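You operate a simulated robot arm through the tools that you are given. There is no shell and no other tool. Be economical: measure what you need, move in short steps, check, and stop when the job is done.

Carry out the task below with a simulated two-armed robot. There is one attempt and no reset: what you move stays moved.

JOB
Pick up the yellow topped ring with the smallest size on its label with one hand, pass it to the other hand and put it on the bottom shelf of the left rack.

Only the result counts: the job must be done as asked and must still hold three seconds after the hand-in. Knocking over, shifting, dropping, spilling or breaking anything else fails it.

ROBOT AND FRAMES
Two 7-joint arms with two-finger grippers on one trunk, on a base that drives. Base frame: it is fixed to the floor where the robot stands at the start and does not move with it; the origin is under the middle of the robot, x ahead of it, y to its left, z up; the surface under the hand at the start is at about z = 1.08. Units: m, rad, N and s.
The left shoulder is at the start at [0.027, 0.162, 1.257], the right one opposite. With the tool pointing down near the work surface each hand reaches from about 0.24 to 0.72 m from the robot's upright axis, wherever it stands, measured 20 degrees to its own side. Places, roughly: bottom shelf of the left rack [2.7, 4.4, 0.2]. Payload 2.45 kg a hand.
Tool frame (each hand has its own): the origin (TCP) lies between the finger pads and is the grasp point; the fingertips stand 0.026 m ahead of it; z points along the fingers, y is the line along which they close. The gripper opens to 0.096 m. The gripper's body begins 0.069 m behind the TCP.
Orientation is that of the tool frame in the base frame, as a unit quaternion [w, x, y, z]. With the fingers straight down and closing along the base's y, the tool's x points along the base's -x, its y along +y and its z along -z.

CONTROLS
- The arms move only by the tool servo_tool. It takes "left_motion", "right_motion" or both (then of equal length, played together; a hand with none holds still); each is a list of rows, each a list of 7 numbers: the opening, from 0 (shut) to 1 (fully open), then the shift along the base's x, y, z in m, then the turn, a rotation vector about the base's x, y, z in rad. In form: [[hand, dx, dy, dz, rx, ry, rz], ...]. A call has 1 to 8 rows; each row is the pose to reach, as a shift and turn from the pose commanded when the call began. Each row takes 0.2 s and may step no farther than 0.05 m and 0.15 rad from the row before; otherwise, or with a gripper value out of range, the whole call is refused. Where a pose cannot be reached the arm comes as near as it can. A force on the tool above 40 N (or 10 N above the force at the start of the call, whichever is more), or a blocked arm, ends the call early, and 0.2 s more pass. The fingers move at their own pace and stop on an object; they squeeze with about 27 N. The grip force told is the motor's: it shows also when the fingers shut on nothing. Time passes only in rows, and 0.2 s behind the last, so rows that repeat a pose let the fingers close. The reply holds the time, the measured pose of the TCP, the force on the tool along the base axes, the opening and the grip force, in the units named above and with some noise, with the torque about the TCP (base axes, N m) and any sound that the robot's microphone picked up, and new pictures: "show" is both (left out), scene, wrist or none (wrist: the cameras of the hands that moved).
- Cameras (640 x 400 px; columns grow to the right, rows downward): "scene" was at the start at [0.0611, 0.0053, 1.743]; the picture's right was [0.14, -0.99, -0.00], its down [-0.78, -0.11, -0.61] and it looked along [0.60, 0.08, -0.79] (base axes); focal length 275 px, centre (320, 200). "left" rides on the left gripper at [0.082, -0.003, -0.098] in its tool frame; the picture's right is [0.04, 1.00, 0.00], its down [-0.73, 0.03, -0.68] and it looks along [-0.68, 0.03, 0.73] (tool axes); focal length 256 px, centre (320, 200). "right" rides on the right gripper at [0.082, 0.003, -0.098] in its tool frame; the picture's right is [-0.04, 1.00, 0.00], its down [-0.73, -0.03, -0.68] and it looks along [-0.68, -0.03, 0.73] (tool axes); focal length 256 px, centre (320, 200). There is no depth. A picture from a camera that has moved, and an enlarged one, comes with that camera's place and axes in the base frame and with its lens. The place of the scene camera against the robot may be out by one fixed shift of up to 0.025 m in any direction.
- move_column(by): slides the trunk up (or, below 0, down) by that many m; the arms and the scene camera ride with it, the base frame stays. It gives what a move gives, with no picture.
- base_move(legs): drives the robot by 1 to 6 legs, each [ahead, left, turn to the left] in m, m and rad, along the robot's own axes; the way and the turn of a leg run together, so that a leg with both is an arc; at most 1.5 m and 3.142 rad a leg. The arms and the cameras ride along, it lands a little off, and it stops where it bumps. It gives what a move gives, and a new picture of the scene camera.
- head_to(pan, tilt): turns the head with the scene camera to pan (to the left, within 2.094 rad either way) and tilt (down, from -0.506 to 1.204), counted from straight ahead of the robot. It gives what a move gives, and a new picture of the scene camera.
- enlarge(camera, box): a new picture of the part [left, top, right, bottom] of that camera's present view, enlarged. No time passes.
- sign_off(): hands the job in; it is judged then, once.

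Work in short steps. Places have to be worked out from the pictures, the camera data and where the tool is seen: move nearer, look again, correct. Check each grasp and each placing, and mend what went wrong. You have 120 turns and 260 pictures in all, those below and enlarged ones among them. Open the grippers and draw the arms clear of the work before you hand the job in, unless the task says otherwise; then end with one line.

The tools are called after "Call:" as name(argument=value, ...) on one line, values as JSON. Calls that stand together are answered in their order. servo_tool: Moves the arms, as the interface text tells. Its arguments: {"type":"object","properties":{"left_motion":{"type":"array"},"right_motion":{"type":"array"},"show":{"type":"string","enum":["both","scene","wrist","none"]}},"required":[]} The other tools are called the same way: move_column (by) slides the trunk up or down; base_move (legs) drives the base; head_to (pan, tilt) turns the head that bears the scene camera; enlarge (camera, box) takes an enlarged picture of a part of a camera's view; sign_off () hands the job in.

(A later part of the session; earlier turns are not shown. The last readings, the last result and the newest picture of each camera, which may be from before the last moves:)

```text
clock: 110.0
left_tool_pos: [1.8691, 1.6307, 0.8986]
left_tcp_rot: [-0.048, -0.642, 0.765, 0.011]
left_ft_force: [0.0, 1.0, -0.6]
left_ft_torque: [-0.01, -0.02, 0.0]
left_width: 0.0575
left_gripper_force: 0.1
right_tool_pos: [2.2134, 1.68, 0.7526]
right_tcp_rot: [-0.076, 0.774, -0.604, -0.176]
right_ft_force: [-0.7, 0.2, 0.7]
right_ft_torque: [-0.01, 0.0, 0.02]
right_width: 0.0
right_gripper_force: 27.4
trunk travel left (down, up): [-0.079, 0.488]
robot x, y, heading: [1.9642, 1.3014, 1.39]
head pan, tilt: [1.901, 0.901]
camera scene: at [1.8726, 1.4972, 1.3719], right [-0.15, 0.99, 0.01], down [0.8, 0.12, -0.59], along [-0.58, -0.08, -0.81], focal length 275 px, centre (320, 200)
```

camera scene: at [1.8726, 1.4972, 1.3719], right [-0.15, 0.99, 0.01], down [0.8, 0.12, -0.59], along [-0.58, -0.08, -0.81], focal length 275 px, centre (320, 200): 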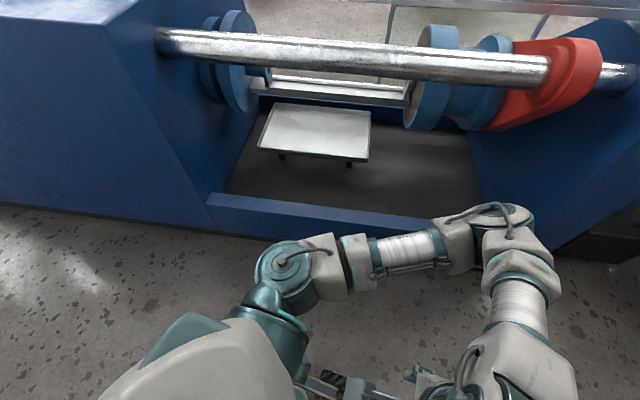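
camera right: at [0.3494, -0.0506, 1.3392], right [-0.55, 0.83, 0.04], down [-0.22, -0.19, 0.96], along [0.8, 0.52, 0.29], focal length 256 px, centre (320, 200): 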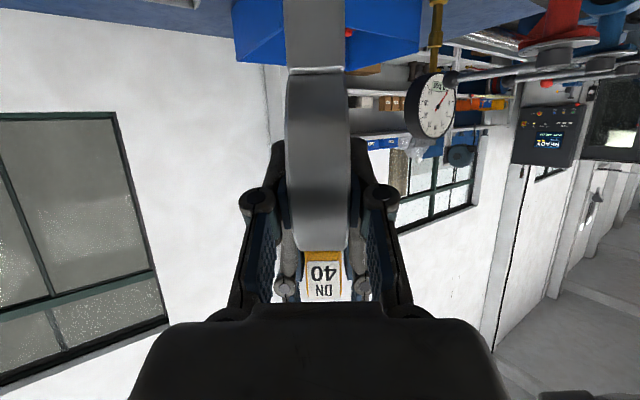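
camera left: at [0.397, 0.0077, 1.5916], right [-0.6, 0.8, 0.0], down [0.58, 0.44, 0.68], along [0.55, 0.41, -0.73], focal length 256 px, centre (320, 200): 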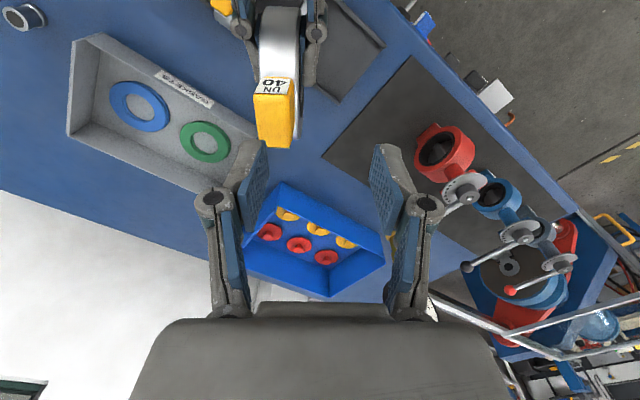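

The left elbow rests by the machine's end block, over its open bay. I back up 0.25 m slowly to get clearance for both elbows.

Call:
base_move(legs=[[-0.12, 0, 0], [-0.13, 0, 0]])

Call:
head_to(pan=-1.5, tilt=0.9)

```text
clock: 112.1
left_tool_pos: [1.8573, 1.3945, 0.8976]
left_tcp_rot: [-0.063, -0.642, 0.764, 0.015]
left_ft_force: [1.1, 0.0, -0.4]
left_ft_torque: [0.06, -0.02, -0.07]
left_width: 0.0576
left_gripper_force: 0.0
right_tool_pos: [2.2029, 1.4518, 0.742]
right_tcp_rot: [-0.066, 0.764, -0.614, -0.188]
right_ft_force: [0.4, 0.2, -0.8]
right_ft_torque: [0.03, 0.05, 0.05]
right_width: 0.0
right_gripper_force: 27.0
trunk travel left (down, up): [-0.079, 0.488]
robot x, y, heading: [1.9287, 1.0593, 1.393]
head pan, tilt: [1.901, 0.901]
camera scene: at [1.9083, 1.2724, 1.3706], right [-0.15, 0.99, 0.0], down [0.76, 0.12, -0.63], along [-0.63, -0.1, -0.77], focal length 275 px, centre (320, 200)
```

scene: 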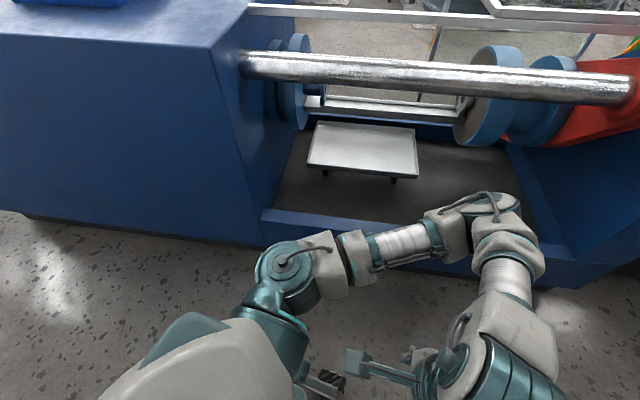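

```text
clock: 115.0
left_tool_pos: [1.8384, 1.3941, 0.8956]
left_tcp_rot: [-0.057, -0.642, 0.765, 0.009]
left_ft_force: [0.4, 0.2, 0.3]
left_ft_torque: [0.04, -0.09, 0.03]
left_width: 0.0577
left_gripper_force: 0.0
right_tool_pos: [2.1889, 1.451, 0.7475]
right_tcp_rot: [-0.07, 0.766, -0.612, -0.181]
right_ft_force: [0.2, 0.0, -0.3]
right_ft_torque: [0.03, -0.03, 0.0]
right_width: 0.0
right_gripper_force: 27.3
trunk travel left (down, up): [-0.079, 0.488]
robot x, y, heading: [1.9263, 1.0572, 1.392]
head pan, tilt: [-1.499, 0.901]
camera scene: at [2.0326, 1.282, 1.3693], right [-0.11, -0.99, 0.01], down [-0.78, 0.08, -0.62], along [0.62, -0.07, -0.78], focal length 275 px, centre (320, 200)
```

scene: 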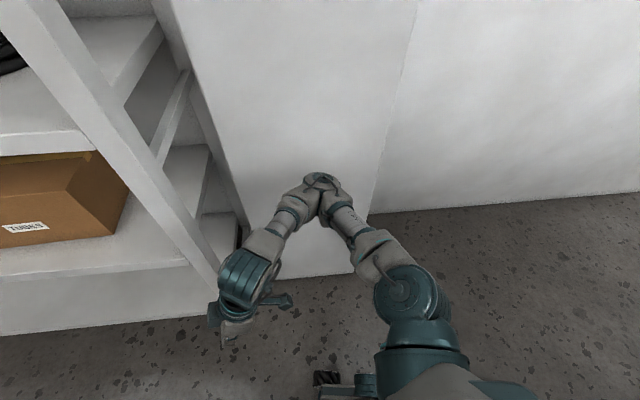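

Both elbows have room now. I extend both hands forward, inward and down, with the right tool turned to point straight down, to bring the elbows in.

Call:
servo_tool(left_motion=[[0.6, 0.006, 0.016, -0.045, 0, 0, 0], [0.6, 0.012, 0.032, -0.09, 0, 0, 0], [0.6, 0.018, 0.048, -0.135, 0, 0, 0], [0.6, 0.025, 0.064, -0.18, 0, 0, 0], [0.6, 0.031, 0.08, -0.225, 0, 0, 0], [0.6, 0.037, 0.095, -0.27, 0, 0, 0]], right_motion=[[0, -0.01, 0.005, -0.04, -0.056, -0.033, 0], [0, -0.02, 0.01, -0.08, -0.112, -0.065, 0], [0, -0.03, 0.015, -0.12, -0.169, -0.097, 0], [0, -0.04, 0.02, -0.16, -0.225, -0.13, 0], [0, -0.05, 0.024, -0.2, -0.28, -0.162, 0], [0, -0.06, 0.028, -0.24, -0.338, -0.195, 0]], show="scene")

```text
clock: 116.4
left_tool_pos: [1.8754, 1.4898, 0.6254]
left_tcp_rot: [-0.056, -0.642, 0.765, 0.009]
left_ft_force: [-0.5, -0.4, 0.0]
left_ft_torque: [0.0, -0.03, -0.02]
left_width: 0.0574
left_gripper_force: 0.0
right_tool_pos: [2.13, 1.477, 0.5068]
right_tcp_rot: [0.0, 0.78, -0.625, 0.0]
right_ft_force: [0.0, -0.2, 0.8]
right_ft_torque: [-0.03, -0.02, 0.01]
right_width: 0.0
right_gripper_force: 26.8
trunk travel left (down, up): [-0.079, 0.488]
robot x, y, heading: [1.9211, 1.0583, 1.393]
head pan, tilt: [-1.499, 0.901]
camera scene: at [2.0365, 1.2834, 1.3686], right [-0.11, -0.99, 0.01], down [-0.78, 0.08, -0.62], along [0.62, -0.07, -0.78], focal length 275 px, centre (320, 200)
```

scene: 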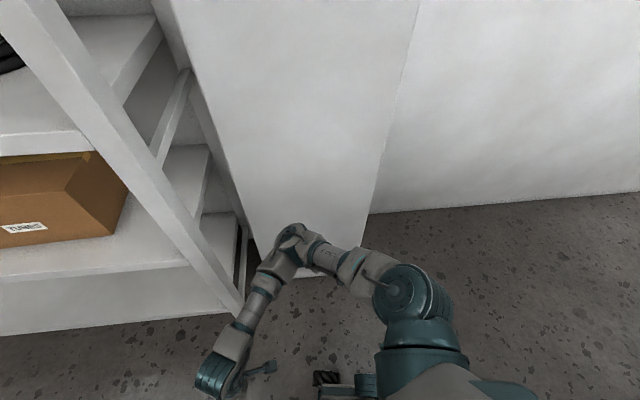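

Elbows come in nicely. I lower both hands further and look ahead at the ring.

Call:
servo_tool(left_motion=[[0.6, 0, 0, -0.045, 0, 0, 0], [0.6, 0, 0, -0.09, 0, 0, 0], [0.6, 0, 0, -0.135, 0, 0, 0], [0.6, 0, 0, -0.18, 0, 0, 0], [0.6, 0, 0, -0.225, 0, 0, 0]], right_motion=[[0, 0, 0, -0.03, 0, 0, 0], [0, -0.01, 0, -0.06, 0, 0, 0], [0, -0.02, 0, -0.09, 0, 0, 0], [0, -0.02, 0, -0.1, 0, 0, 0], [0, -0.02, 0, -0.1, 0, 0, 0]], show="none")

Call:
head_to(pan=0.0, tilt=0.95)

```text
clock: 117.6
left_tool_pos: [1.8771, 1.4897, 0.4025]
left_tcp_rot: [-0.056, -0.642, 0.764, 0.009]
left_ft_force: [-0.2, -0.7, 0.2]
left_ft_torque: [-0.01, 0.02, 0.0]
left_width: 0.0577
left_gripper_force: 0.0
right_tool_pos: [2.1105, 1.4782, 0.4065]
right_tcp_rot: [0.0, 0.781, -0.625, -0.001]
right_ft_force: [0.5, 0.4, 0.0]
right_ft_torque: [-0.02, 0.0, -0.01]
right_width: 0.0
right_gripper_force: 26.8
trunk travel left (down, up): [-0.079, 0.488]
robot x, y, heading: [1.9241, 1.0558, 1.4]
head pan, tilt: [-1.499, 0.901]
```

```text
clock: 119.2
left_tool_pos: [1.8779, 1.4888, 0.4026]
left_tcp_rot: [-0.056, -0.642, 0.764, 0.009]
left_ft_force: [1.0, -1.0, -0.2]
left_ft_torque: [0.03, -0.01, 0.01]
left_width: 0.0576
left_gripper_force: 0.0
right_tool_pos: [2.111, 1.4787, 0.4079]
right_tcp_rot: [0.0, 0.781, -0.625, -0.001]
right_ft_force: [1.4, 0.1, 0.5]
right_ft_torque: [0.01, -0.02, -0.03]
right_width: 0.0002
right_gripper_force: 27.2
trunk travel left (down, up): [-0.079, 0.488]
robot x, y, heading: [1.925, 1.0534, 1.39]
head pan, tilt: [0.0, 0.949]
camera scene: at [1.9748, 1.3613, 1.365], right [0.98, -0.18, 0.0], down [-0.14, -0.8, -0.58], along [0.1, 0.57, -0.82], focal length 275 px, centre (320, 200)
```

scene: 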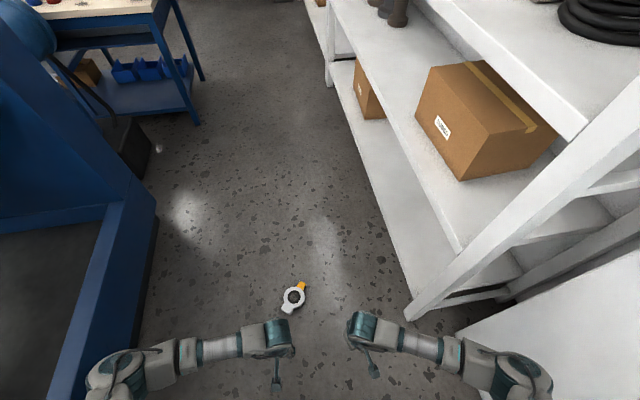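

The ring is confirmed at (1.914, 1.761), its tab pointing about +x+y. I ease forward 0.24 m while straightening the heading.

Call:
base_move(legs=[[0.12, 0, 0.09], [0.12, 0, 0.09]])

```text
clock: 121.3
left_tool_pos: [1.8229, 1.7108, 0.4022]
left_tcp_rot: [0.058, 0.708, -0.703, -0.005]
left_ft_force: [0.4, 0.0, 0.1]
left_ft_torque: [0.0, 0.02, 0.0]
left_width: 0.0577
left_gripper_force: 0.0
right_tool_pos: [2.0546, 1.7418, 0.4068]
right_tcp_rot: [0.001, 0.833, -0.553, -0.002]
right_ft_force: [0.3, -0.1, -0.2]
right_ft_torque: [-0.04, 0.02, 0.04]
right_width: 0.0002
right_gripper_force: 27.6
trunk travel left (down, up): [-0.079, 0.488]
robot x, y, heading: [1.9452, 1.2944, 1.571]
head pan, tilt: [0.0, 0.949]
camera scene: at [1.9418, 1.6045, 1.3646], right [1.0, 0.0, 0.0], down [0.0, -0.82, -0.58], along [0.0, 0.58, -0.82], focal length 275 px, centre (320, 200)
```

scene: 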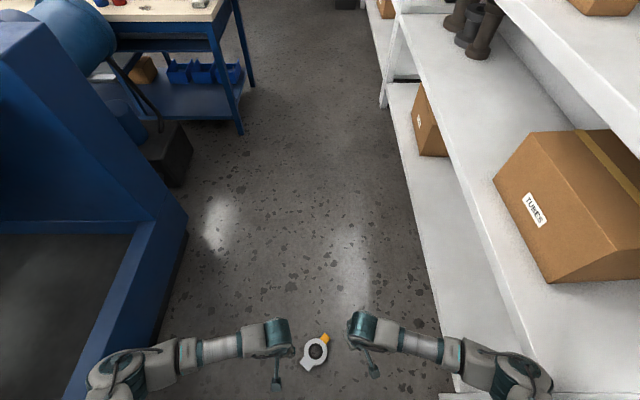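

The ring is now at about (1.925, 1.759) in reach. I level the left tool, move it toward the ring, and shift the right hand aside.

Call:
servo_tool(left_motion=[[0.8, 0.0, 0.0, 0.0, 0.037, -0.045, 0], [0.9, 0.02, 0.02, -0.02, 0.075, -0.089, 0], [0.9, 0.04, 0.035, -0.05, 0.075, -0.089, 0], [0.9, 0.06, 0.055, -0.08, 0.075, -0.089, 0], [0.9, 0.08, 0.07, -0.1, 0.075, -0.089, 0]], right_motion=[[0, 0.015, -0.03, 0.01, 0, 0, 0], [0, 0.03, -0.06, 0.02, 0, 0, 0], [0, 0.045, -0.08, 0.03, 0, 0, 0], [0, 0.06, -0.1, 0.05, 0, 0, 0], [0, 0.06, -0.1, 0.05, 0, 0, 0]], show="wrist")

```text
clock: 122.7
left_tool_pos: [1.899, 1.7802, 0.3105]
left_tcp_rot: [0.001, 0.714, -0.7, -0.015]
left_ft_force: [-1.2, 0.7, -0.8]
left_ft_torque: [0.03, -0.05, 0.0]
left_width: 0.0861
left_gripper_force: 0.0
right_tool_pos: [2.0214, 1.6254, 0.4749]
right_tcp_rot: [0.042, 0.867, -0.49, -0.076]
right_ft_force: [-0.4, 0.3, -0.4]
right_ft_torque: [-0.01, 0.03, 0.02]
right_width: 0.0
right_gripper_force: 26.7
trunk travel left (down, up): [-0.079, 0.488]
robot x, y, heading: [1.9437, 1.2949, 1.58]
head pan, tilt: [0.0, 0.949]
stopped in row 5 (right hand): the arm was blocked; the commanded pose is now the measured one
camera right: at [2.0766, 1.5536, 0.5655], right [-0.86, -0.48, 0.15], down [-0.23, 0.64, 0.73], along [-0.45, 0.6, -0.66], focal length 256 px, centre (320, 200)
camera left: at [1.9069, 1.6978, 0.4055], right [-1.0, -0.06, 0.02], down [-0.03, 0.72, 0.7], along [-0.06, 0.69, -0.72], focal length 256 px, centre (320, 200)
```

right: 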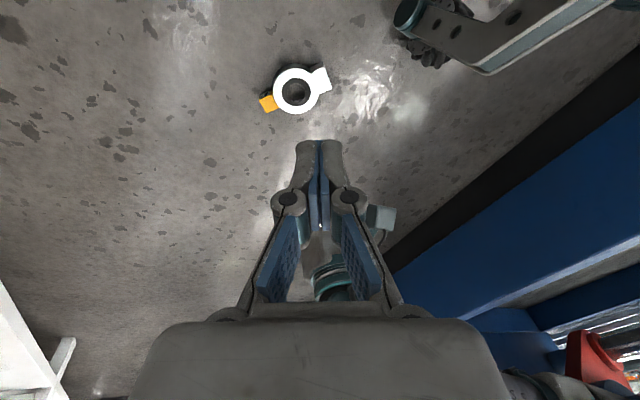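
left: 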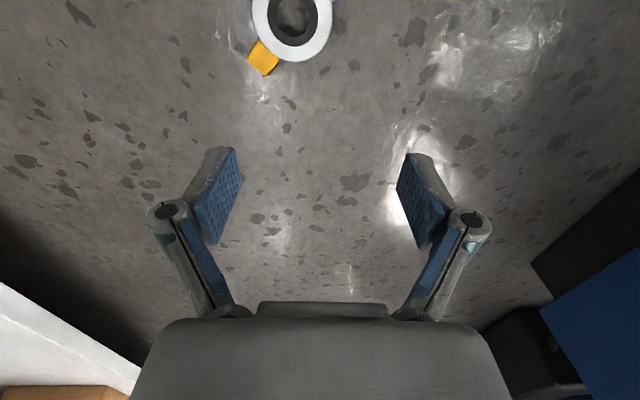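

The right arm was stopped again; I check what it is near.

Call:
head_to(pan=-1.1, tilt=1.05)

```text
clock: 124.0
left_tool_pos: [1.9051, 1.7797, 0.3117]
left_tcp_rot: [-0.001, 0.714, -0.7, -0.016]
left_ft_force: [-0.8, 0.7, -0.4]
left_ft_torque: [-0.01, 0.02, 0.02]
left_width: 0.0864
left_gripper_force: 0.0
right_tool_pos: [2.0192, 1.6215, 0.4763]
right_tcp_rot: [0.045, 0.869, -0.486, -0.08]
right_ft_force: [0.5, 0.9, -0.1]
right_ft_torque: [0.01, -0.01, 0.03]
right_width: 0.0001
right_gripper_force: 27.3
trunk travel left (down, up): [-0.079, 0.488]
robot x, y, heading: [1.9445, 1.2964, 1.581]
head pan, tilt: [-1.1, 1.051]
camera scene: at [1.9214, 1.5897, 1.3552], right [0.46, -0.89, 0.05], down [-0.74, -0.42, -0.53], along [0.49, 0.21, -0.85], focal length 275 px, centre (320, 200)
```

scene: 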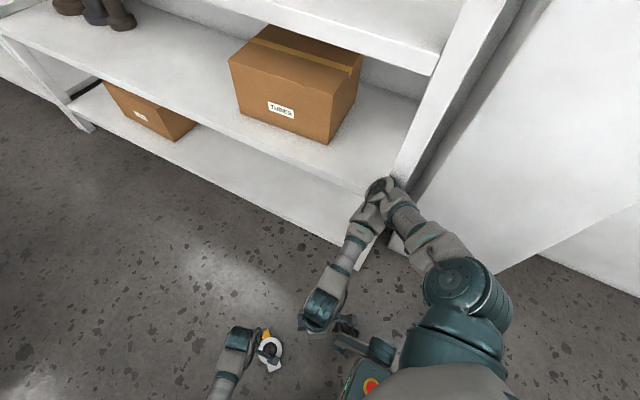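

The right elbow touches the end post. I bring the right hand back forward and low, where the elbow was clear.

Call:
servo_tool(right_motion=[[0, 0.0, 0.03, -0.02, 0, 0, 0], [0, 0.01, 0.06, -0.05, 0, 0, 0], [0, 0.02, 0.09, -0.08, 0, 0, 0], [0, 0.03, 0.12, -0.12, 0, 0, 0], [0, 0.04, 0.14, -0.15, 0, 0, 0]], show="scene")

```text
refused: row 4 steps farther than a row can; nothing moved
```

Step too long; I shorten the rows.

Call:
servo_tool(right_motion=[[0, 0.0, 0.03, -0.02, 0, 0, 0], [0, 0.01, 0.055, -0.05, 0, 0, 0], [0, 0.015, 0.08, -0.08, 0, 0, 0], [0, 0.02, 0.1, -0.11, 0, 0, 0], [0, 0.03, 0.12, -0.14, 0, 0, 0], [0, 0.04, 0.14, -0.16, 0, 0, 0]], show="scene")

```text
clock: 125.4
left_tool_pos: [1.9093, 1.7756, 0.312]
left_tcp_rot: [0.003, 0.711, -0.702, -0.022]
left_ft_force: [-1.3, -0.4, 0.4]
left_ft_torque: [0.01, 0.0, 0.0]
left_width: 0.0861
left_gripper_force: 0.1
right_tool_pos: [2.104, 1.7625, 0.3073]
right_tcp_rot: [0.03, 0.857, -0.511, -0.063]
right_ft_force: [0.0, -0.3, -0.3]
right_ft_torque: [-0.02, -0.04, 0.04]
right_width: 0.0001
right_gripper_force: 27.1
trunk travel left (down, up): [-0.079, 0.488]
robot x, y, heading: [1.9407, 1.2904, 1.567]
head pan, tilt: [-1.1, 1.051]
camera scene: at [2.0024, 1.5598, 1.3577], right [0.46, -0.89, 0.0], down [-0.77, -0.4, -0.49], along [0.44, 0.22, -0.87], focal length 275 px, centre (320, 200)
```

scene: 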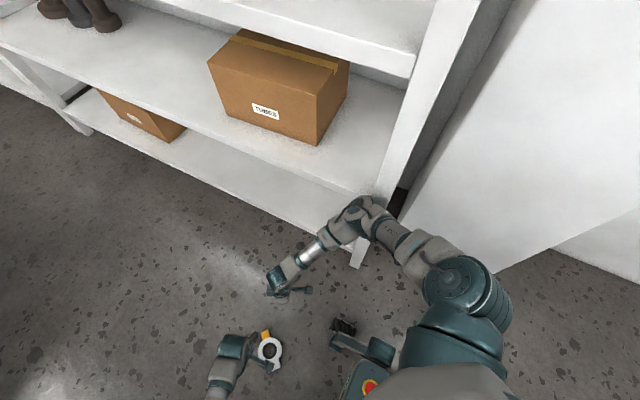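

Right arm is clear. I yaw the left hand −0.7 rad so it closes across the tab–foot line, narrow to 5 cm and descend to z≈0.15 above the rim point.

Call:
servo_tool(left_motion=[[0.7, 0, 0, -0.02, 0, 0, -0.14], [0.55, -0.002, 0, -0.05, 0, 0, -0.28], [0.52, -0.004, 0.001, -0.09, 0, 0, -0.42], [0.52, -0.005, 0.001, -0.12, 0, 0, -0.56], [0.52, -0.005, 0.001, -0.16, 0, 0, -0.7], [0.52, -0.005, 0.001, -0.16, 0, 0, -0.7]], show="wrist")

```text
clock: 126.8
left_tool_pos: [1.9237, 1.7808, 0.1931]
left_tcp_rot: [0.002, -0.427, 0.904, 0.022]
left_ft_force: [0.0, 0.3, 0.7]
left_ft_torque: [-0.01, 0.03, 0.01]
left_width: 0.0498
left_gripper_force: 0.1
left hand out of reach, approached as far as the arm can: row 5, 6
right_tool_pos: [2.1066, 1.7653, 0.3085]
right_tcp_rot: [0.029, 0.857, -0.511, -0.065]
right_ft_force: [-0.1, 0.1, 0.0]
right_ft_torque: [0.01, 0.02, 0.01]
right_width: 0.0004
right_gripper_force: 26.6
trunk travel left (down, up): [-0.079, 0.488]
robot x, y, heading: [1.945, 1.2961, 1.578]
head pan, tilt: [-1.1, 1.051]
camera left: at [1.8764, 1.7124, 0.2865], right [-0.8, 0.6, 0.04], down [0.45, 0.55, 0.7], along [0.4, 0.57, -0.72], focal length 256 px, centre (320, 200)
```

left: 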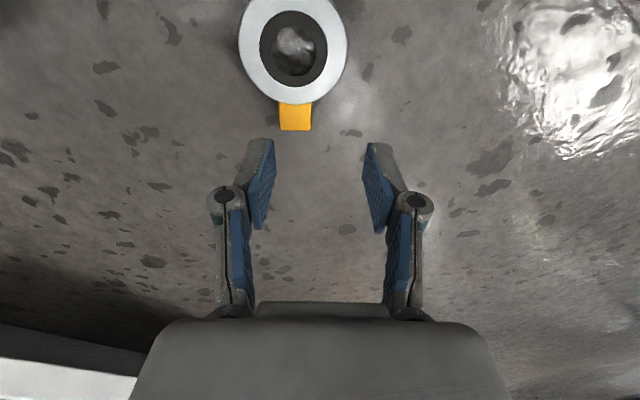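

The left arm runs out of reach at this height. I lower the trunk the rest of the way to gain reach.

Call:
move_column(by=-0.07)

Call:
head_to(pan=-1.1, tilt=1.05)

Call:
head_to(pan=1.1, tilt=1.05)

```text
clock: 127.9
left_tool_pos: [1.9224, 1.7837, 0.1254]
left_tcp_rot: [0.004, -0.426, 0.904, 0.023]
left_ft_force: [-0.6, 0.0, 0.6]
left_ft_torque: [-0.02, 0.01, 0.0]
left_width: 0.0501
left_gripper_force: 0.2
right_tool_pos: [2.1025, 1.7645, 0.2399]
right_tcp_rot: [0.026, 0.857, -0.511, -0.065]
right_ft_force: [-1.1, -0.6, 0.2]
right_ft_torque: [0.01, 0.0, -0.01]
right_width: 0.0
right_gripper_force: 26.9
trunk travel left (down, up): [-0.009, 0.558]
robot x, y, heading: [1.9463, 1.293, 1.573]
head pan, tilt: [-1.1, 1.051]
```

```text
clock: 128.5
left_tool_pos: [1.9228, 1.7827, 0.1235]
left_tcp_rot: [0.004, -0.428, 0.904, 0.022]
left_ft_force: [-0.2, -1.7, 0.9]
left_ft_torque: [0.02, -0.01, 0.02]
left_width: 0.0497
left_gripper_force: 0.0
right_tool_pos: [2.1047, 1.7643, 0.2372]
right_tcp_rot: [0.028, 0.857, -0.511, -0.064]
right_ft_force: [0.8, 1.8, -0.6]
right_ft_torque: [0.03, 0.02, 0.03]
right_width: 0.0
right_gripper_force: 26.8
trunk travel left (down, up): [-0.009, 0.558]
robot x, y, heading: [1.9477, 1.2963, 1.576]
head pan, tilt: [-1.1, 1.051]
camera scene: at [1.9989, 1.6523, 1.2586], right [0.46, -0.89, 0.01], down [-0.77, -0.4, -0.49], along [0.44, 0.22, -0.87], focal length 275 px, centre (320, 200)
```

scene: 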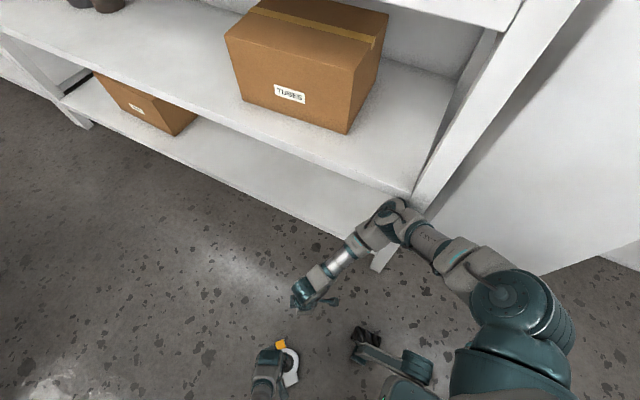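

```text
clock: 130.5
left_tool_pos: [1.9209, 1.7823, 0.1234]
left_tcp_rot: [0.005, -0.427, 0.904, 0.022]
left_ft_force: [0.9, -0.3, -0.6]
left_ft_torque: [0.01, 0.01, 0.06]
left_width: 0.0497
left_gripper_force: 0.0
right_tool_pos: [2.1044, 1.7646, 0.2379]
right_tcp_rot: [0.029, 0.857, -0.511, -0.064]
right_ft_force: [0.0, 0.4, -0.1]
right_ft_torque: [0.0, 0.01, 0.01]
right_width: 0.0
right_gripper_force: 26.7
trunk travel left (down, up): [-0.009, 0.558]
robot x, y, heading: [1.9494, 1.2947, 1.573]
head pan, tilt: [1.1, 1.051]
camera scene: at [1.8804, 1.6519, 1.2588], right [0.45, 0.89, -0.01], down [0.77, -0.39, -0.5], along [-0.44, 0.22, -0.87], focal length 275 px, centre (320, 200)
```

scene: 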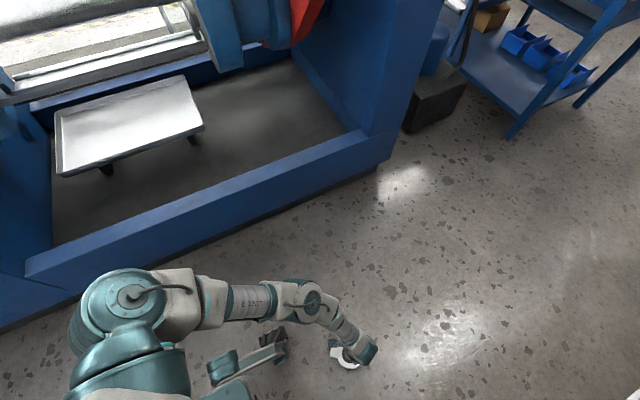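

The left elbow is well clear now. I descend toward the rim and check alignment.

Call:
servo_tool(left_motion=[[0.52, -0.01, -0.003, -0.02, 0, 0, 0], [0.52, -0.017, -0.005, -0.045, 0, 0, 0], [0.52, -0.017, -0.005, -0.045, 0, 0, 0]], show="wrist")

```text
clock: 131.3
left_tool_pos: [1.9067, 1.7757, 0.0897]
left_tcp_rot: [0.004, -0.427, 0.904, 0.021]
left_ft_force: [0.2, 0.3, 0.1]
left_ft_torque: [0.01, 0.0, 0.02]
left_width: 0.0496
left_gripper_force: 0.0
left hand out of reach, approached as far as the arm can: row 2, 3
right_tool_pos: [2.1038, 1.764, 0.2377]
right_tcp_rot: [0.03, 0.856, -0.511, -0.065]
right_ft_force: [-0.4, 0.5, -0.4]
right_ft_torque: [-0.02, 0.0, -0.01]
right_width: 0.0001
right_gripper_force: 27.2
trunk travel left (down, up): [-0.009, 0.558]
robot x, y, heading: [1.9465, 1.2966, 1.571]
head pan, tilt: [1.1, 1.051]
camera left: at [1.8587, 1.7072, 0.1829], right [-0.8, 0.6, 0.03], down [0.45, 0.56, 0.7], along [0.4, 0.57, -0.71], focal length 256 px, centre (320, 200)
```

left: 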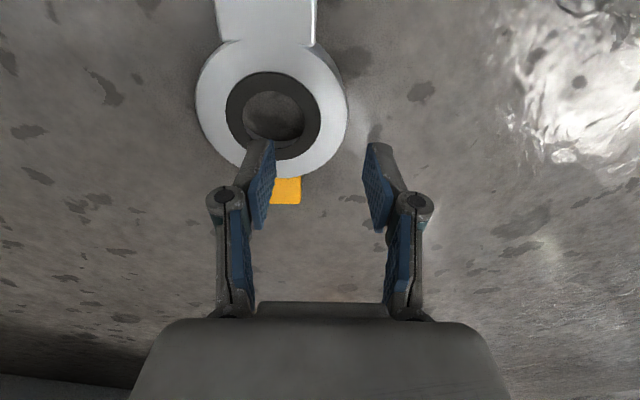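

The arm is nearly straight: the ring is just too far from the left shoulder. I raise the left hand, straighten the right arm low to pull its elbow in, then edge the base closer.

Call:
servo_tool(left_motion=[[0.52, 0, 0, 0.04, 0, 0, 0], [0.52, 0, 0, 0.08, 0, 0, 0], [0.52, 0, 0, 0.08, 0, 0, 0]], right_motion=[[0, 0.0, 0.01, -0.04, 0, 0, 0], [0, 0.0, 0.02, -0.08, 0, 0, 0], [0, 0.0, 0.03, -0.11, 0, 0, 0]], show="none")

Call:
head_to(pan=-1.1, tilt=1.05)

```text
clock: 132.1
left_tool_pos: [1.9059, 1.7743, 0.1686]
left_tcp_rot: [0.004, -0.428, 0.904, 0.021]
left_ft_force: [-0.5, 0.2, 0.0]
left_ft_torque: [0.0, 0.01, 0.02]
left_width: 0.0497
left_gripper_force: 0.0
right_tool_pos: [2.1043, 1.7948, 0.1271]
right_tcp_rot: [0.028, 0.857, -0.511, -0.064]
right_ft_force: [-0.1, 0.3, 1.3]
right_ft_torque: [-0.02, 0.0, 0.01]
right_width: 0.0003
right_gripper_force: 26.8
trunk travel left (down, up): [-0.009, 0.558]
robot x, y, heading: [1.9471, 1.2928, 1.572]
head pan, tilt: [1.1, 1.051]
```

```text
clock: 134.2
left_tool_pos: [1.907, 1.7748, 0.1703]
left_tcp_rot: [0.004, -0.426, 0.904, 0.021]
left_ft_force: [-0.8, -0.2, 0.6]
left_ft_torque: [0.01, 0.0, -0.02]
left_width: 0.0498
left_gripper_force: 0.0
right_tool_pos: [2.1041, 1.7955, 0.1275]
right_tcp_rot: [0.029, 0.857, -0.511, -0.063]
right_ft_force: [-0.2, 0.4, -0.5]
right_ft_torque: [0.03, -0.02, -0.03]
right_width: 0.0
right_gripper_force: 26.7
trunk travel left (down, up): [-0.009, 0.558]
robot x, y, heading: [1.947, 1.2984, 1.573]
head pan, tilt: [-1.1, 1.051]
camera scene: at [1.9982, 1.6527, 1.2585], right [0.46, -0.89, 0.01], down [-0.77, -0.4, -0.49], along [0.44, 0.22, -0.87], focal length 275 px, centre (320, 200)
```

scene: 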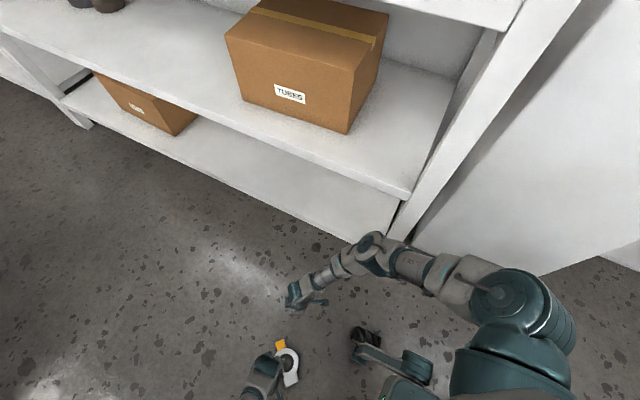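

Both elbows are clear. I edge forward 0.10 m with a slight right turn to bring the left shoulder closer to the ring.

Call:
base_move(legs=[[0.1, 0, -0.12]])

Call:
servo_tool(left_motion=[[0.52, -0.005, -0.03, 0, 0, 0, 0], [0.52, -0.01, -0.06, 0, 0, 0, 0], [0.52, -0.01, -0.06, 0, 0, 0, 0]], show="wrist")

```text
clock: 135.3
left_tool_pos: [1.9684, 1.8722, 0.1686]
left_tcp_rot: [0.005, -0.372, 0.928, 0.02]
left_ft_force: [0.3, 0.5, -0.1]
left_ft_torque: [-0.01, 0.02, 0.0]
left_width: 0.0498
left_gripper_force: 0.0
right_tool_pos: [2.1671, 1.8716, 0.1271]
right_tcp_rot: [0.026, 0.825, -0.561, -0.065]
right_ft_force: [-0.3, 0.3, -0.5]
right_ft_torque: [0.01, 0.02, 0.0]
right_width: 0.0001
right_gripper_force: 26.7
trunk travel left (down, up): [-0.009, 0.558]
robot x, y, heading: [1.951, 1.3916, 1.457]
head pan, tilt: [-1.1, 1.051]
camera scene: at [2.0441, 1.7418, 1.2583], right [0.35, -0.94, 0.01], down [-0.81, -0.31, -0.49], along [0.47, 0.17, -0.87], focal length 275 px, centre (320, 200)
```

scene: 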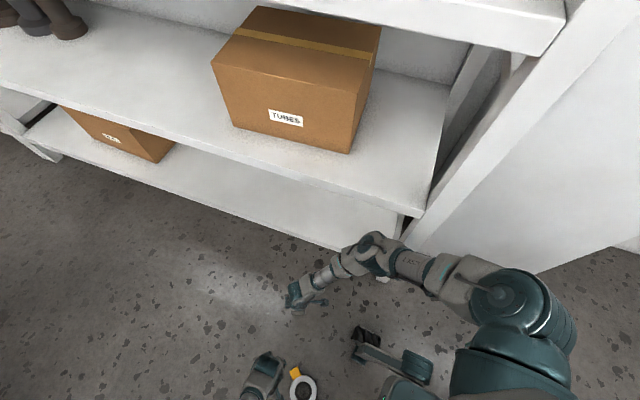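

```text
clock: 136.2
left_tool_pos: [1.9569, 1.813, 0.1716]
left_tcp_rot: [0.007, -0.372, 0.928, 0.024]
left_ft_force: [0.3, 0.5, -0.4]
left_ft_torque: [0.0, -0.02, 0.02]
left_width: 0.0498
left_gripper_force: 0.0
right_tool_pos: [2.1675, 1.8713, 0.1308]
right_tcp_rot: [0.023, 0.825, -0.561, -0.067]
right_ft_force: [0.5, 0.4, -0.8]
right_ft_torque: [-0.03, 0.02, 0.01]
right_width: 0.0001
right_gripper_force: 26.5
trunk travel left (down, up): [-0.009, 0.558]
robot x, y, heading: [1.9502, 1.3899, 1.453]
head pan, tilt: [-1.1, 1.051]
camera left: at [1.9021, 1.7495, 0.2651], right [-0.72, 0.69, 0.04], down [0.51, 0.49, 0.7], along [0.47, 0.52, -0.71], focal length 256 px, centre (320, 200)
```

left: 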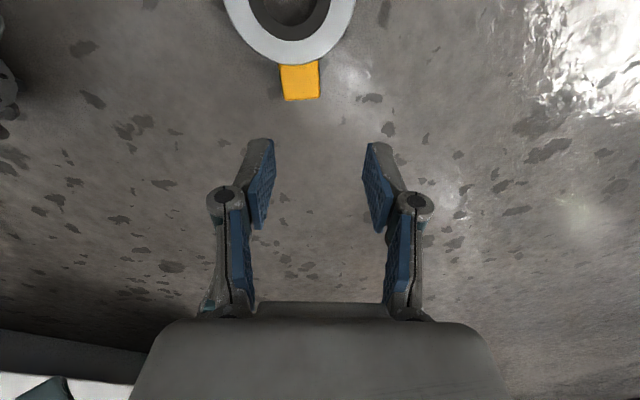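

Ring centre ≈(1.935, 1.761). I go over the rim point (1.911, 1.785) and down to z≈0.08.

Call:
servo_tool(left_motion=[[0.52, -0.02, -0.014, 0, 0, 0, 0], [0.52, -0.046, -0.028, -0.03, 0, 0, 0], [0.52, -0.046, -0.028, -0.06, 0, 0, 0], [0.52, -0.046, -0.028, -0.09, 0, 0, 0], [0.52, -0.046, -0.028, -0.09, 0, 0, 0]], show="wrist")

```text
clock: 137.3
left_tool_pos: [1.9132, 1.7852, 0.0812]
left_tcp_rot: [0.007, -0.372, 0.928, 0.024]
left_ft_force: [-0.2, 0.2, -0.8]
left_ft_torque: [0.03, 0.02, -0.01]
left_width: 0.0498
left_gripper_force: 0.1
right_tool_pos: [2.1678, 1.8711, 0.1302]
right_tcp_rot: [0.023, 0.825, -0.561, -0.067]
right_ft_force: [-0.6, 0.6, 0.2]
right_ft_torque: [0.02, -0.03, 0.0]
right_width: 0.0
right_gripper_force: 27.3
trunk travel left (down, up): [-0.009, 0.558]
robot x, y, heading: [1.9514, 1.3925, 1.453]
head pan, tilt: [-1.1, 1.051]
camera left: at [1.8569, 1.7222, 0.1749], right [-0.72, 0.69, 0.04], down [0.51, 0.49, 0.7], along [0.47, 0.52, -0.71], focal length 256 px, centre (320, 200)
```

left: 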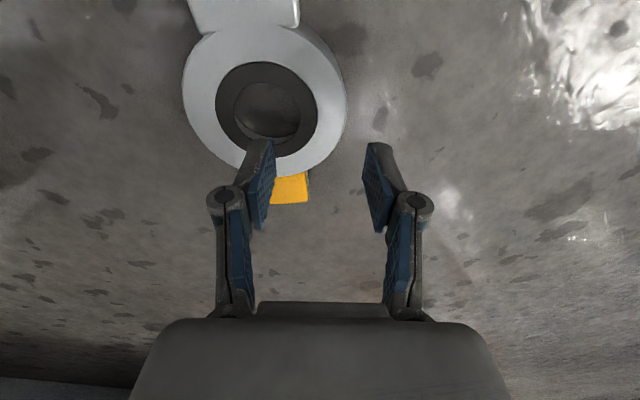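

From the close view, the rim point to grip is at (1.898, 1.776). I shift there, then descend to z≈0.034.

Call:
servo_tool(left_motion=[[0.52, -0.015, -0.009, 0, 0, 0, 0], [0.52, -0.015, -0.009, -0.02, 0, 0, 0], [0.52, -0.015, -0.009, -0.02, 0, 0, 0]], show="wrist")

```text
clock: 138.2
left_tool_pos: [1.8961, 1.7752, 0.0608]
left_tcp_rot: [0.007, -0.372, 0.928, 0.023]
left_ft_force: [0.8, -0.1, 0.1]
left_ft_torque: [-0.02, -0.01, 0.01]
left_width: 0.0498
left_gripper_force: 0.1
right_tool_pos: [2.1682, 1.871, 0.1297]
right_tcp_rot: [0.023, 0.825, -0.561, -0.067]
right_ft_force: [-1.0, 0.2, -0.1]
right_ft_torque: [0.01, -0.03, 0.01]
right_width: 0.0002
right_gripper_force: 26.8
trunk travel left (down, up): [-0.009, 0.558]
robot x, y, heading: [1.9531, 1.3902, 1.454]
head pan, tilt: [-1.1, 1.051]
camera left: at [1.8418, 1.7118, 0.1545], right [-0.72, 0.69, 0.04], down [0.51, 0.49, 0.7], along [0.47, 0.52, -0.71], focal length 256 px, centre (320, 200)
```

left: 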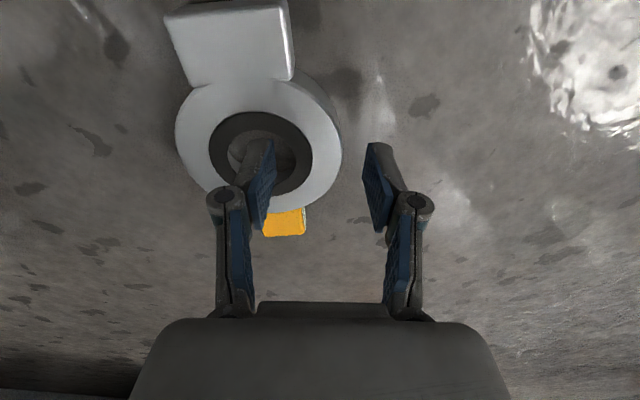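

The inner finger is right over the hole and the outer one clears the rim. I descend to the floor level and close.

Call:
servo_tool(left_motion=[[0.52, 0, 0, -0.014, 0, 0, 0], [0.52, 0, 0, -0.027, 0, 0, 0], [0.52, 0, 0, -0.027, 0, 0, 0]], show="wrist")

```text
clock: 138.9
left_tool_pos: [1.8981, 1.7756, 0.0344]
left_tcp_rot: [0.008, -0.373, 0.928, 0.024]
left_ft_force: [1.4, -0.6, 0.3]
left_ft_torque: [0.0, 0.01, 0.02]
left_width: 0.05
left_gripper_force: 0.1
right_tool_pos: [2.1669, 1.871, 0.1305]
right_tcp_rot: [0.023, 0.824, -0.561, -0.067]
right_ft_force: [-0.1, 0.4, -0.4]
right_ft_torque: [-0.01, 0.0, 0.05]
right_width: 0.0003
right_gripper_force: 26.8
trunk travel left (down, up): [-0.009, 0.558]
robot x, y, heading: [1.9525, 1.3942, 1.458]
head pan, tilt: [-1.1, 1.051]
camera left: at [1.8418, 1.7127, 0.1276], right [-0.72, 0.69, 0.04], down [0.51, 0.49, 0.7], along [0.47, 0.52, -0.71], focal length 256 px, centre (320, 200)
```

left: 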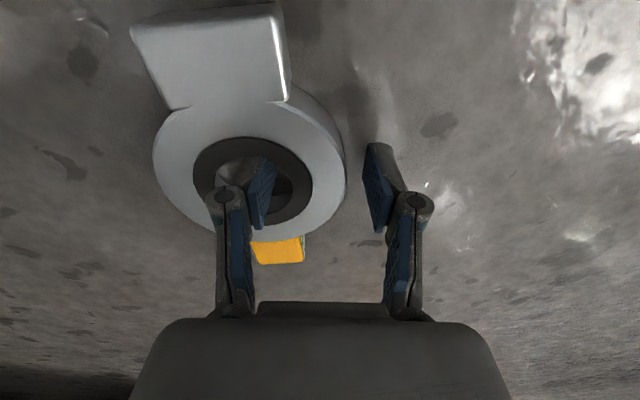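

The finger is in the hole. Closing.

Call:
servo_tool(left_motion=[[0.3, 0, 0, -0.003, 0, 0, 0], [0.1, 0, 0, -0.003, 0, 0, 0], [0, 0, 0, -0.003, 0, 0, 0], [0, 0, 0, -0.003, 0, 0, 0], [0, 0, 0, 0.02, 0, 0, 0], [0, 0, 0, 0.05, 0, 0, 0], [0, 0, 0, 0.09, 0, 0, 0]], show="wrist")

```text
clock: 140.6
left_tool_pos: [1.8977, 1.7764, 0.1267]
left_tcp_rot: [0.007, -0.372, 0.928, 0.024]
left_ft_force: [-0.8, -0.2, -4.6]
left_ft_torque: [0.15, 0.1, 0.01]
left_width: 0.0218
left_gripper_force: 26.8
right_tool_pos: [2.1682, 1.8704, 0.1306]
right_tcp_rot: [0.022, 0.825, -0.561, -0.067]
right_ft_force: [-0.3, 0.6, -0.5]
right_ft_torque: [-0.02, 0.01, 0.0]
right_width: 0.0
right_gripper_force: 27.3
trunk travel left (down, up): [-0.009, 0.558]
robot x, y, heading: [1.9527, 1.3918, 1.455]
head pan, tilt: [-1.1, 1.051]
camera left: at [1.8417, 1.7121, 0.2201], right [-0.72, 0.69, 0.04], down [0.51, 0.49, 0.7], along [0.47, 0.53, -0.71], focal length 256 px, centre (320, 200)
```

left: 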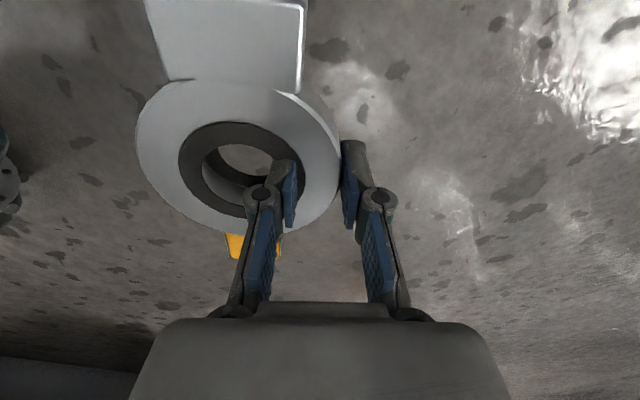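

The ring is held firmly by the left hand, flat. I raise it slightly, straighten the heading and look ahead before driving on.

Call:
servo_tool(left_motion=[[0, 0, 0, 0.04, 0, 0, 0], [0, 0, 0, 0.08, 0, 0, 0], [0, 0, 0, 0.12, 0, 0, 0]], show="none")

Call:
head_to(pan=0, tilt=0.75)

Call:
base_move(legs=[[0.05, 0.05, 0.12]])

```text
clock: 141.3
left_tool_pos: [1.8994, 1.7748, 0.2484]
left_tcp_rot: [0.007, -0.372, 0.928, 0.025]
left_ft_force: [0.0, 0.1, -3.5]
left_ft_torque: [0.11, 0.08, 0.01]
left_width: 0.0217
left_gripper_force: 26.6
right_tool_pos: [2.1683, 1.8718, 0.1298]
right_tcp_rot: [0.021, 0.825, -0.56, -0.067]
right_ft_force: [-0.2, 0.5, 0.1]
right_ft_torque: [0.0, 0.02, 0.03]
right_width: 0.0
right_gripper_force: 26.7
trunk travel left (down, up): [-0.009, 0.558]
robot x, y, heading: [1.9515, 1.3902, 1.453]
head pan, tilt: [-1.1, 1.051]
```

```text
clock: 142.7
left_tool_pos: [1.8981, 1.7748, 0.2458]
left_tcp_rot: [0.007, -0.373, 0.928, 0.023]
left_ft_force: [0.3, -0.4, -4.2]
left_ft_torque: [0.1, 0.12, -0.01]
left_width: 0.0218
left_gripper_force: 26.6
right_tool_pos: [2.1675, 1.8709, 0.129]
right_tcp_rot: [0.022, 0.825, -0.561, -0.067]
right_ft_force: [-0.1, -0.3, 0.6]
right_ft_torque: [0.0, 0.02, 0.0]
right_width: 0.0
right_gripper_force: 26.9
trunk travel left (down, up): [-0.009, 0.558]
robot x, y, heading: [1.9515, 1.3878, 1.459]
head pan, tilt: [0.0, 0.75]
camera scene: at [1.9923, 1.8002, 1.2807], right [0.99, -0.12, 0.0], down [-0.08, -0.68, -0.73], along [0.08, 0.72, -0.69], focal length 275 px, centre (320, 200)
```

scene: 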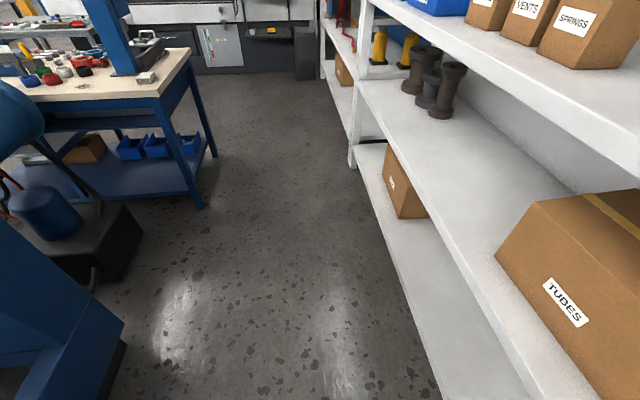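

```text
clock: 143.7
left_tool_pos: [1.8175, 1.8185, 0.2481]
left_tcp_rot: [-0.003, -0.427, 0.904, 0.027]
left_ft_force: [1.0, 0.8, -5.2]
left_ft_torque: [0.1, 0.21, 0.01]
left_width: 0.0217
left_gripper_force: 27.2
right_tool_pos: [2.0717, 1.9473, 0.1253]
right_tcp_rot: [0.032, 0.856, -0.511, -0.072]
right_ft_force: [1.4, 0.5, -0.3]
right_ft_torque: [-0.02, 0.09, -0.01]
right_width: 0.0
right_gripper_force: 27.1
trunk travel left (down, up): [-0.009, 0.558]
robot x, y, heading: [1.9088, 1.4428, 1.581]
head pan, tilt: [0.0, 0.75]
camera scene: at [1.9279, 1.8571, 1.2801], right [1.0, 0.0, -0.02], down [-0.01, -0.69, -0.73], along [-0.02, 0.73, -0.69], focal length 275 px, centre (320, 200)
```

scene: 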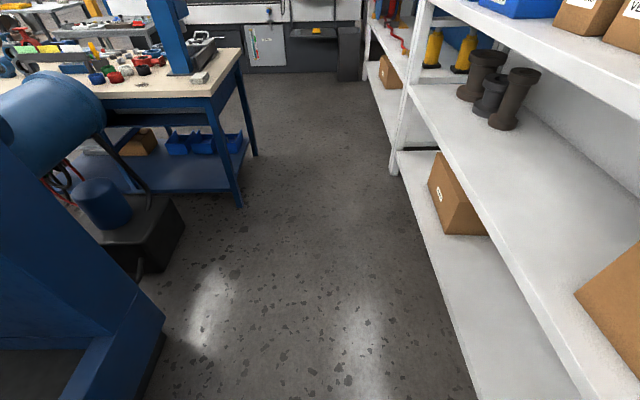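

Path clear with x≈1.91 mid-aisle. I drive forward 3 m into the wider area by the left rack.

Call:
base_move(legs=[[1.5, 0, 0], [1.5, 0, 0]])

Call:
head_to(pan=-1.2, tilt=0.7)

Call:
head_to(pan=1.2, tilt=0.7)

```text
clock: 158.2
left_tool_pos: [1.7674, 4.8188, 0.2478]
left_tcp_rot: [0.007, -0.433, 0.901, 0.026]
left_ft_force: [0.2, -0.6, -3.8]
left_ft_torque: [0.09, 0.1, 0.01]
left_width: 0.0216
left_gripper_force: 26.9
right_tool_pos: [2.0223, 4.9495, 0.1306]
right_tcp_rot: [0.025, 0.86, -0.506, -0.066]
right_ft_force: [0.4, 0.0, -0.3]
right_ft_torque: [0.02, -0.01, 0.01]
right_width: 0.0
right_gripper_force: 26.4
trunk travel left (down, up): [-0.009, 0.558]
robot x, y, heading: [1.8706, 4.4491, 1.592]
head pan, tilt: [0.0, 0.75]
camera scene: at [1.8553, 4.8589, 1.2807], right [1.0, 0.02, 0.0], down [0.01, -0.69, -0.73], along [-0.01, 0.73, -0.69], focal length 275 px, centre (320, 200)
```

scene: 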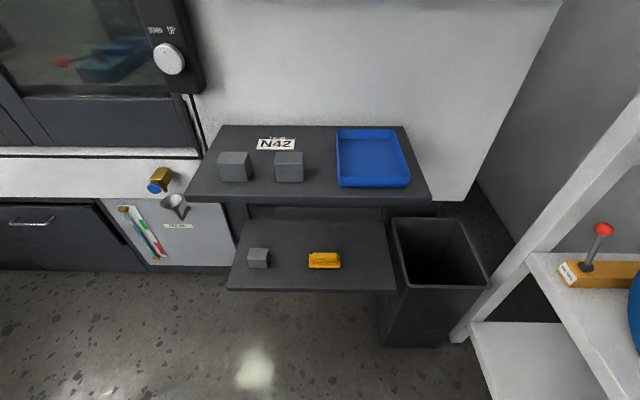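

```text
clock: 159.6
left_tool_pos: [1.7676, 4.8189, 0.2514]
left_tcp_rot: [0.009, -0.432, 0.901, 0.028]
left_ft_force: [-0.2, 0.3, -4.0]
left_ft_torque: [0.13, 0.11, 0.0]
left_width: 0.0215
left_gripper_force: 27.3
right_tool_pos: [2.022, 4.9501, 0.1351]
right_tcp_rot: [0.021, 0.859, -0.506, -0.067]
right_ft_force: [0.0, -0.1, 0.1]
right_ft_torque: [-0.02, 0.0, 0.0]
right_width: 0.0001
right_gripper_force: 27.1
trunk travel left (down, up): [-0.009, 0.558]
robot x, y, heading: [1.8675, 4.4469, 1.588]
head pan, tilt: [-1.201, 0.7]
camera scene: at [1.9354, 4.8079, 1.2854], right [0.38, -0.93, 0.01], down [-0.6, -0.25, -0.76], along [0.71, 0.28, -0.65], focal length 275 px, centre (320, 200)
```

scene: 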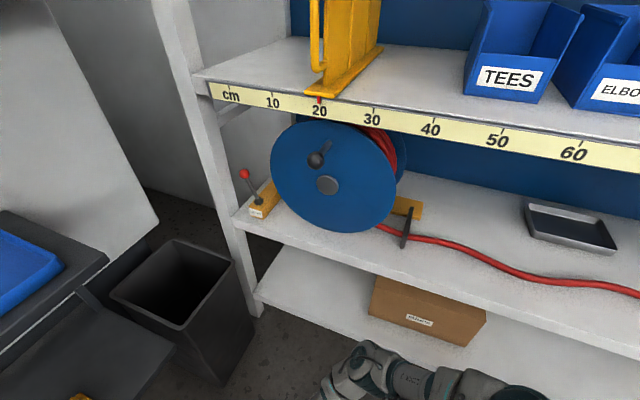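

```text
clock: 161.8
left_tool_pos: [1.7674, 4.8178, 0.2511]
left_tcp_rot: [0.009, -0.433, 0.901, 0.028]
left_ft_force: [-0.2, 0.6, -4.8]
left_ft_torque: [0.12, 0.08, -0.01]
left_width: 0.0216
left_gripper_force: 26.5
right_tool_pos: [2.0218, 4.951, 0.1346]
right_tcp_rot: [0.021, 0.86, -0.506, -0.067]
right_ft_force: [0.9, 0.4, 0.0]
right_ft_torque: [0.0, -0.03, -0.01]
right_width: 0.0
right_gripper_force: 26.8
trunk travel left (down, up): [-0.009, 0.558]
robot x, y, heading: [1.8702, 4.4467, 1.583]
head pan, tilt: [1.201, 0.7]
camera scene: at [1.7769, 4.8052, 1.2854], right [0.35, 0.94, -0.01], down [0.6, -0.23, -0.76], along [-0.72, 0.26, -0.65], focal length 275 px, centre (320, 200)
```

scene: 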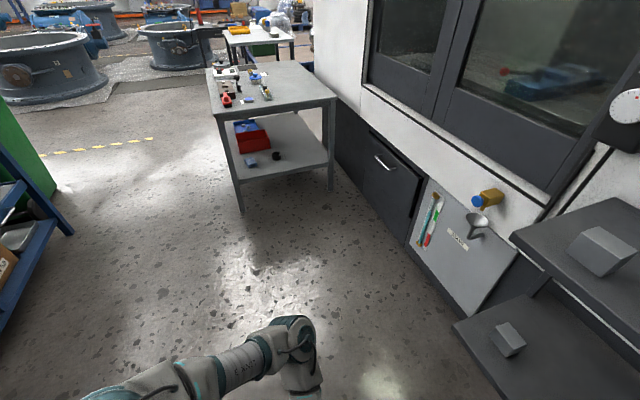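

This area is wide. I turn left to face away from the rack and move a little into the open to redo the pass with room for the elbows.

Call:
base_move(legs=[[0, 0, 0.8], [0, 0, 0.77], [0.3, 0, 0]])

Call:
head_to(pan=0.0, tilt=1.1)

```text
clock: 168.0
left_tool_pos: [1.2031, 4.3358, 0.2509]
left_tcp_rot: [0.014, 0.944, -0.327, -0.027]
left_ft_force: [-0.4, 0.3, -3.3]
left_ft_torque: [-0.14, 0.1, 0.01]
left_width: 0.0219
left_gripper_force: 26.5
right_tool_pos: [1.0682, 4.5897, 0.1332]
right_tcp_rot: [0.062, 0.965, 0.255, -0.031]
right_ft_force: [-0.2, 0.2, 0.0]
right_ft_torque: [0.0, -0.01, -0.03]
right_width: 0.0001
right_gripper_force: 26.9
trunk travel left (down, up): [-0.009, 0.558]
robot x, y, heading: [1.5768, 4.4398, -3.12]
head pan, tilt: [1.201, 0.7]
camera scene: at [1.2017, 4.3469, 1.2852], right [-0.94, 0.34, -0.01], down [0.22, 0.61, -0.76], along [-0.25, -0.72, -0.65], focal length 275 px, centre (320, 200)
```

scene: 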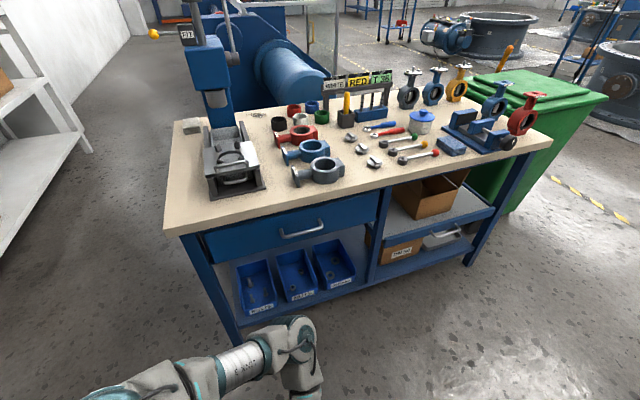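

```text
clock: 169.4
left_tool_pos: [1.2031, 4.3353, 0.2526]
left_tcp_rot: [0.015, 0.944, -0.327, -0.029]
left_ft_force: [-0.2, -0.7, -4.3]
left_ft_torque: [-0.14, 0.13, -0.02]
left_width: 0.0216
left_gripper_force: 27.3
right_tool_pos: [1.0666, 4.5891, 0.1366]
right_tcp_rot: [0.062, 0.964, 0.255, -0.034]
right_ft_force: [0.0, 0.1, 0.7]
right_ft_torque: [0.01, -0.02, -0.03]
right_width: 0.0002
right_gripper_force: 26.9
trunk travel left (down, up): [-0.009, 0.558]
robot x, y, heading: [1.5735, 4.4417, -3.115]
head pan, tilt: [0.0, 1.1]
camera scene: at [1.168, 4.4253, 1.2552], right [-0.03, 1.0, 0.0], down [0.89, 0.02, -0.45], along [-0.45, -0.01, -0.89], focal length 275 px, centre (320, 200)
```

scene: 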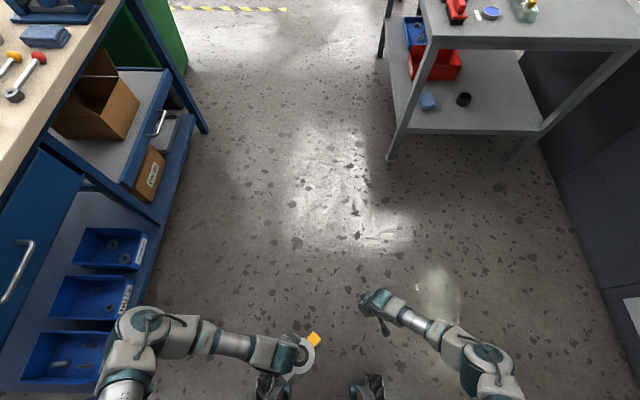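

The left elbow is near the tool table, so I shift 0.3 m to the robot's right for room.

Call:
base_move(legs=[[-0.05, -0.15, -0.2], [0, -0.15, -0.2]])

```text
clock: 171.7
left_tool_pos: [1.2942, 4.7757, 0.2526]
left_tcp_rot: [0.009, 0.861, -0.507, -0.031]
left_ft_force: [0.8, 0.7, -3.9]
left_ft_torque: [-0.13, 0.15, -0.01]
left_width: 0.0219
left_gripper_force: 27.2
right_tool_pos: [1.2659, 5.0619, 0.1373]
right_tcp_rot: [0.055, 0.996, 0.06, -0.046]
right_ft_force: [-0.2, 0.5, 1.1]
right_ft_torque: [-0.02, 0.02, 0.0]
right_width: 0.0002
right_gripper_force: 26.9
trunk travel left (down, up): [-0.009, 0.558]
robot x, y, heading: [1.6722, 4.7312, 2.768]
head pan, tilt: [0.0, 1.1]
camera scene: at [1.2962, 4.8676, 1.2551], right [0.36, 0.93, 0.0], down [0.83, -0.32, -0.45], along [-0.42, 0.16, -0.89], focal length 275 px, centre (320, 200)
```

scene: 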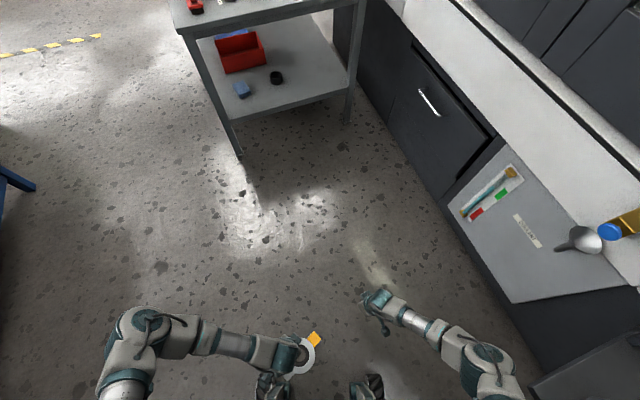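

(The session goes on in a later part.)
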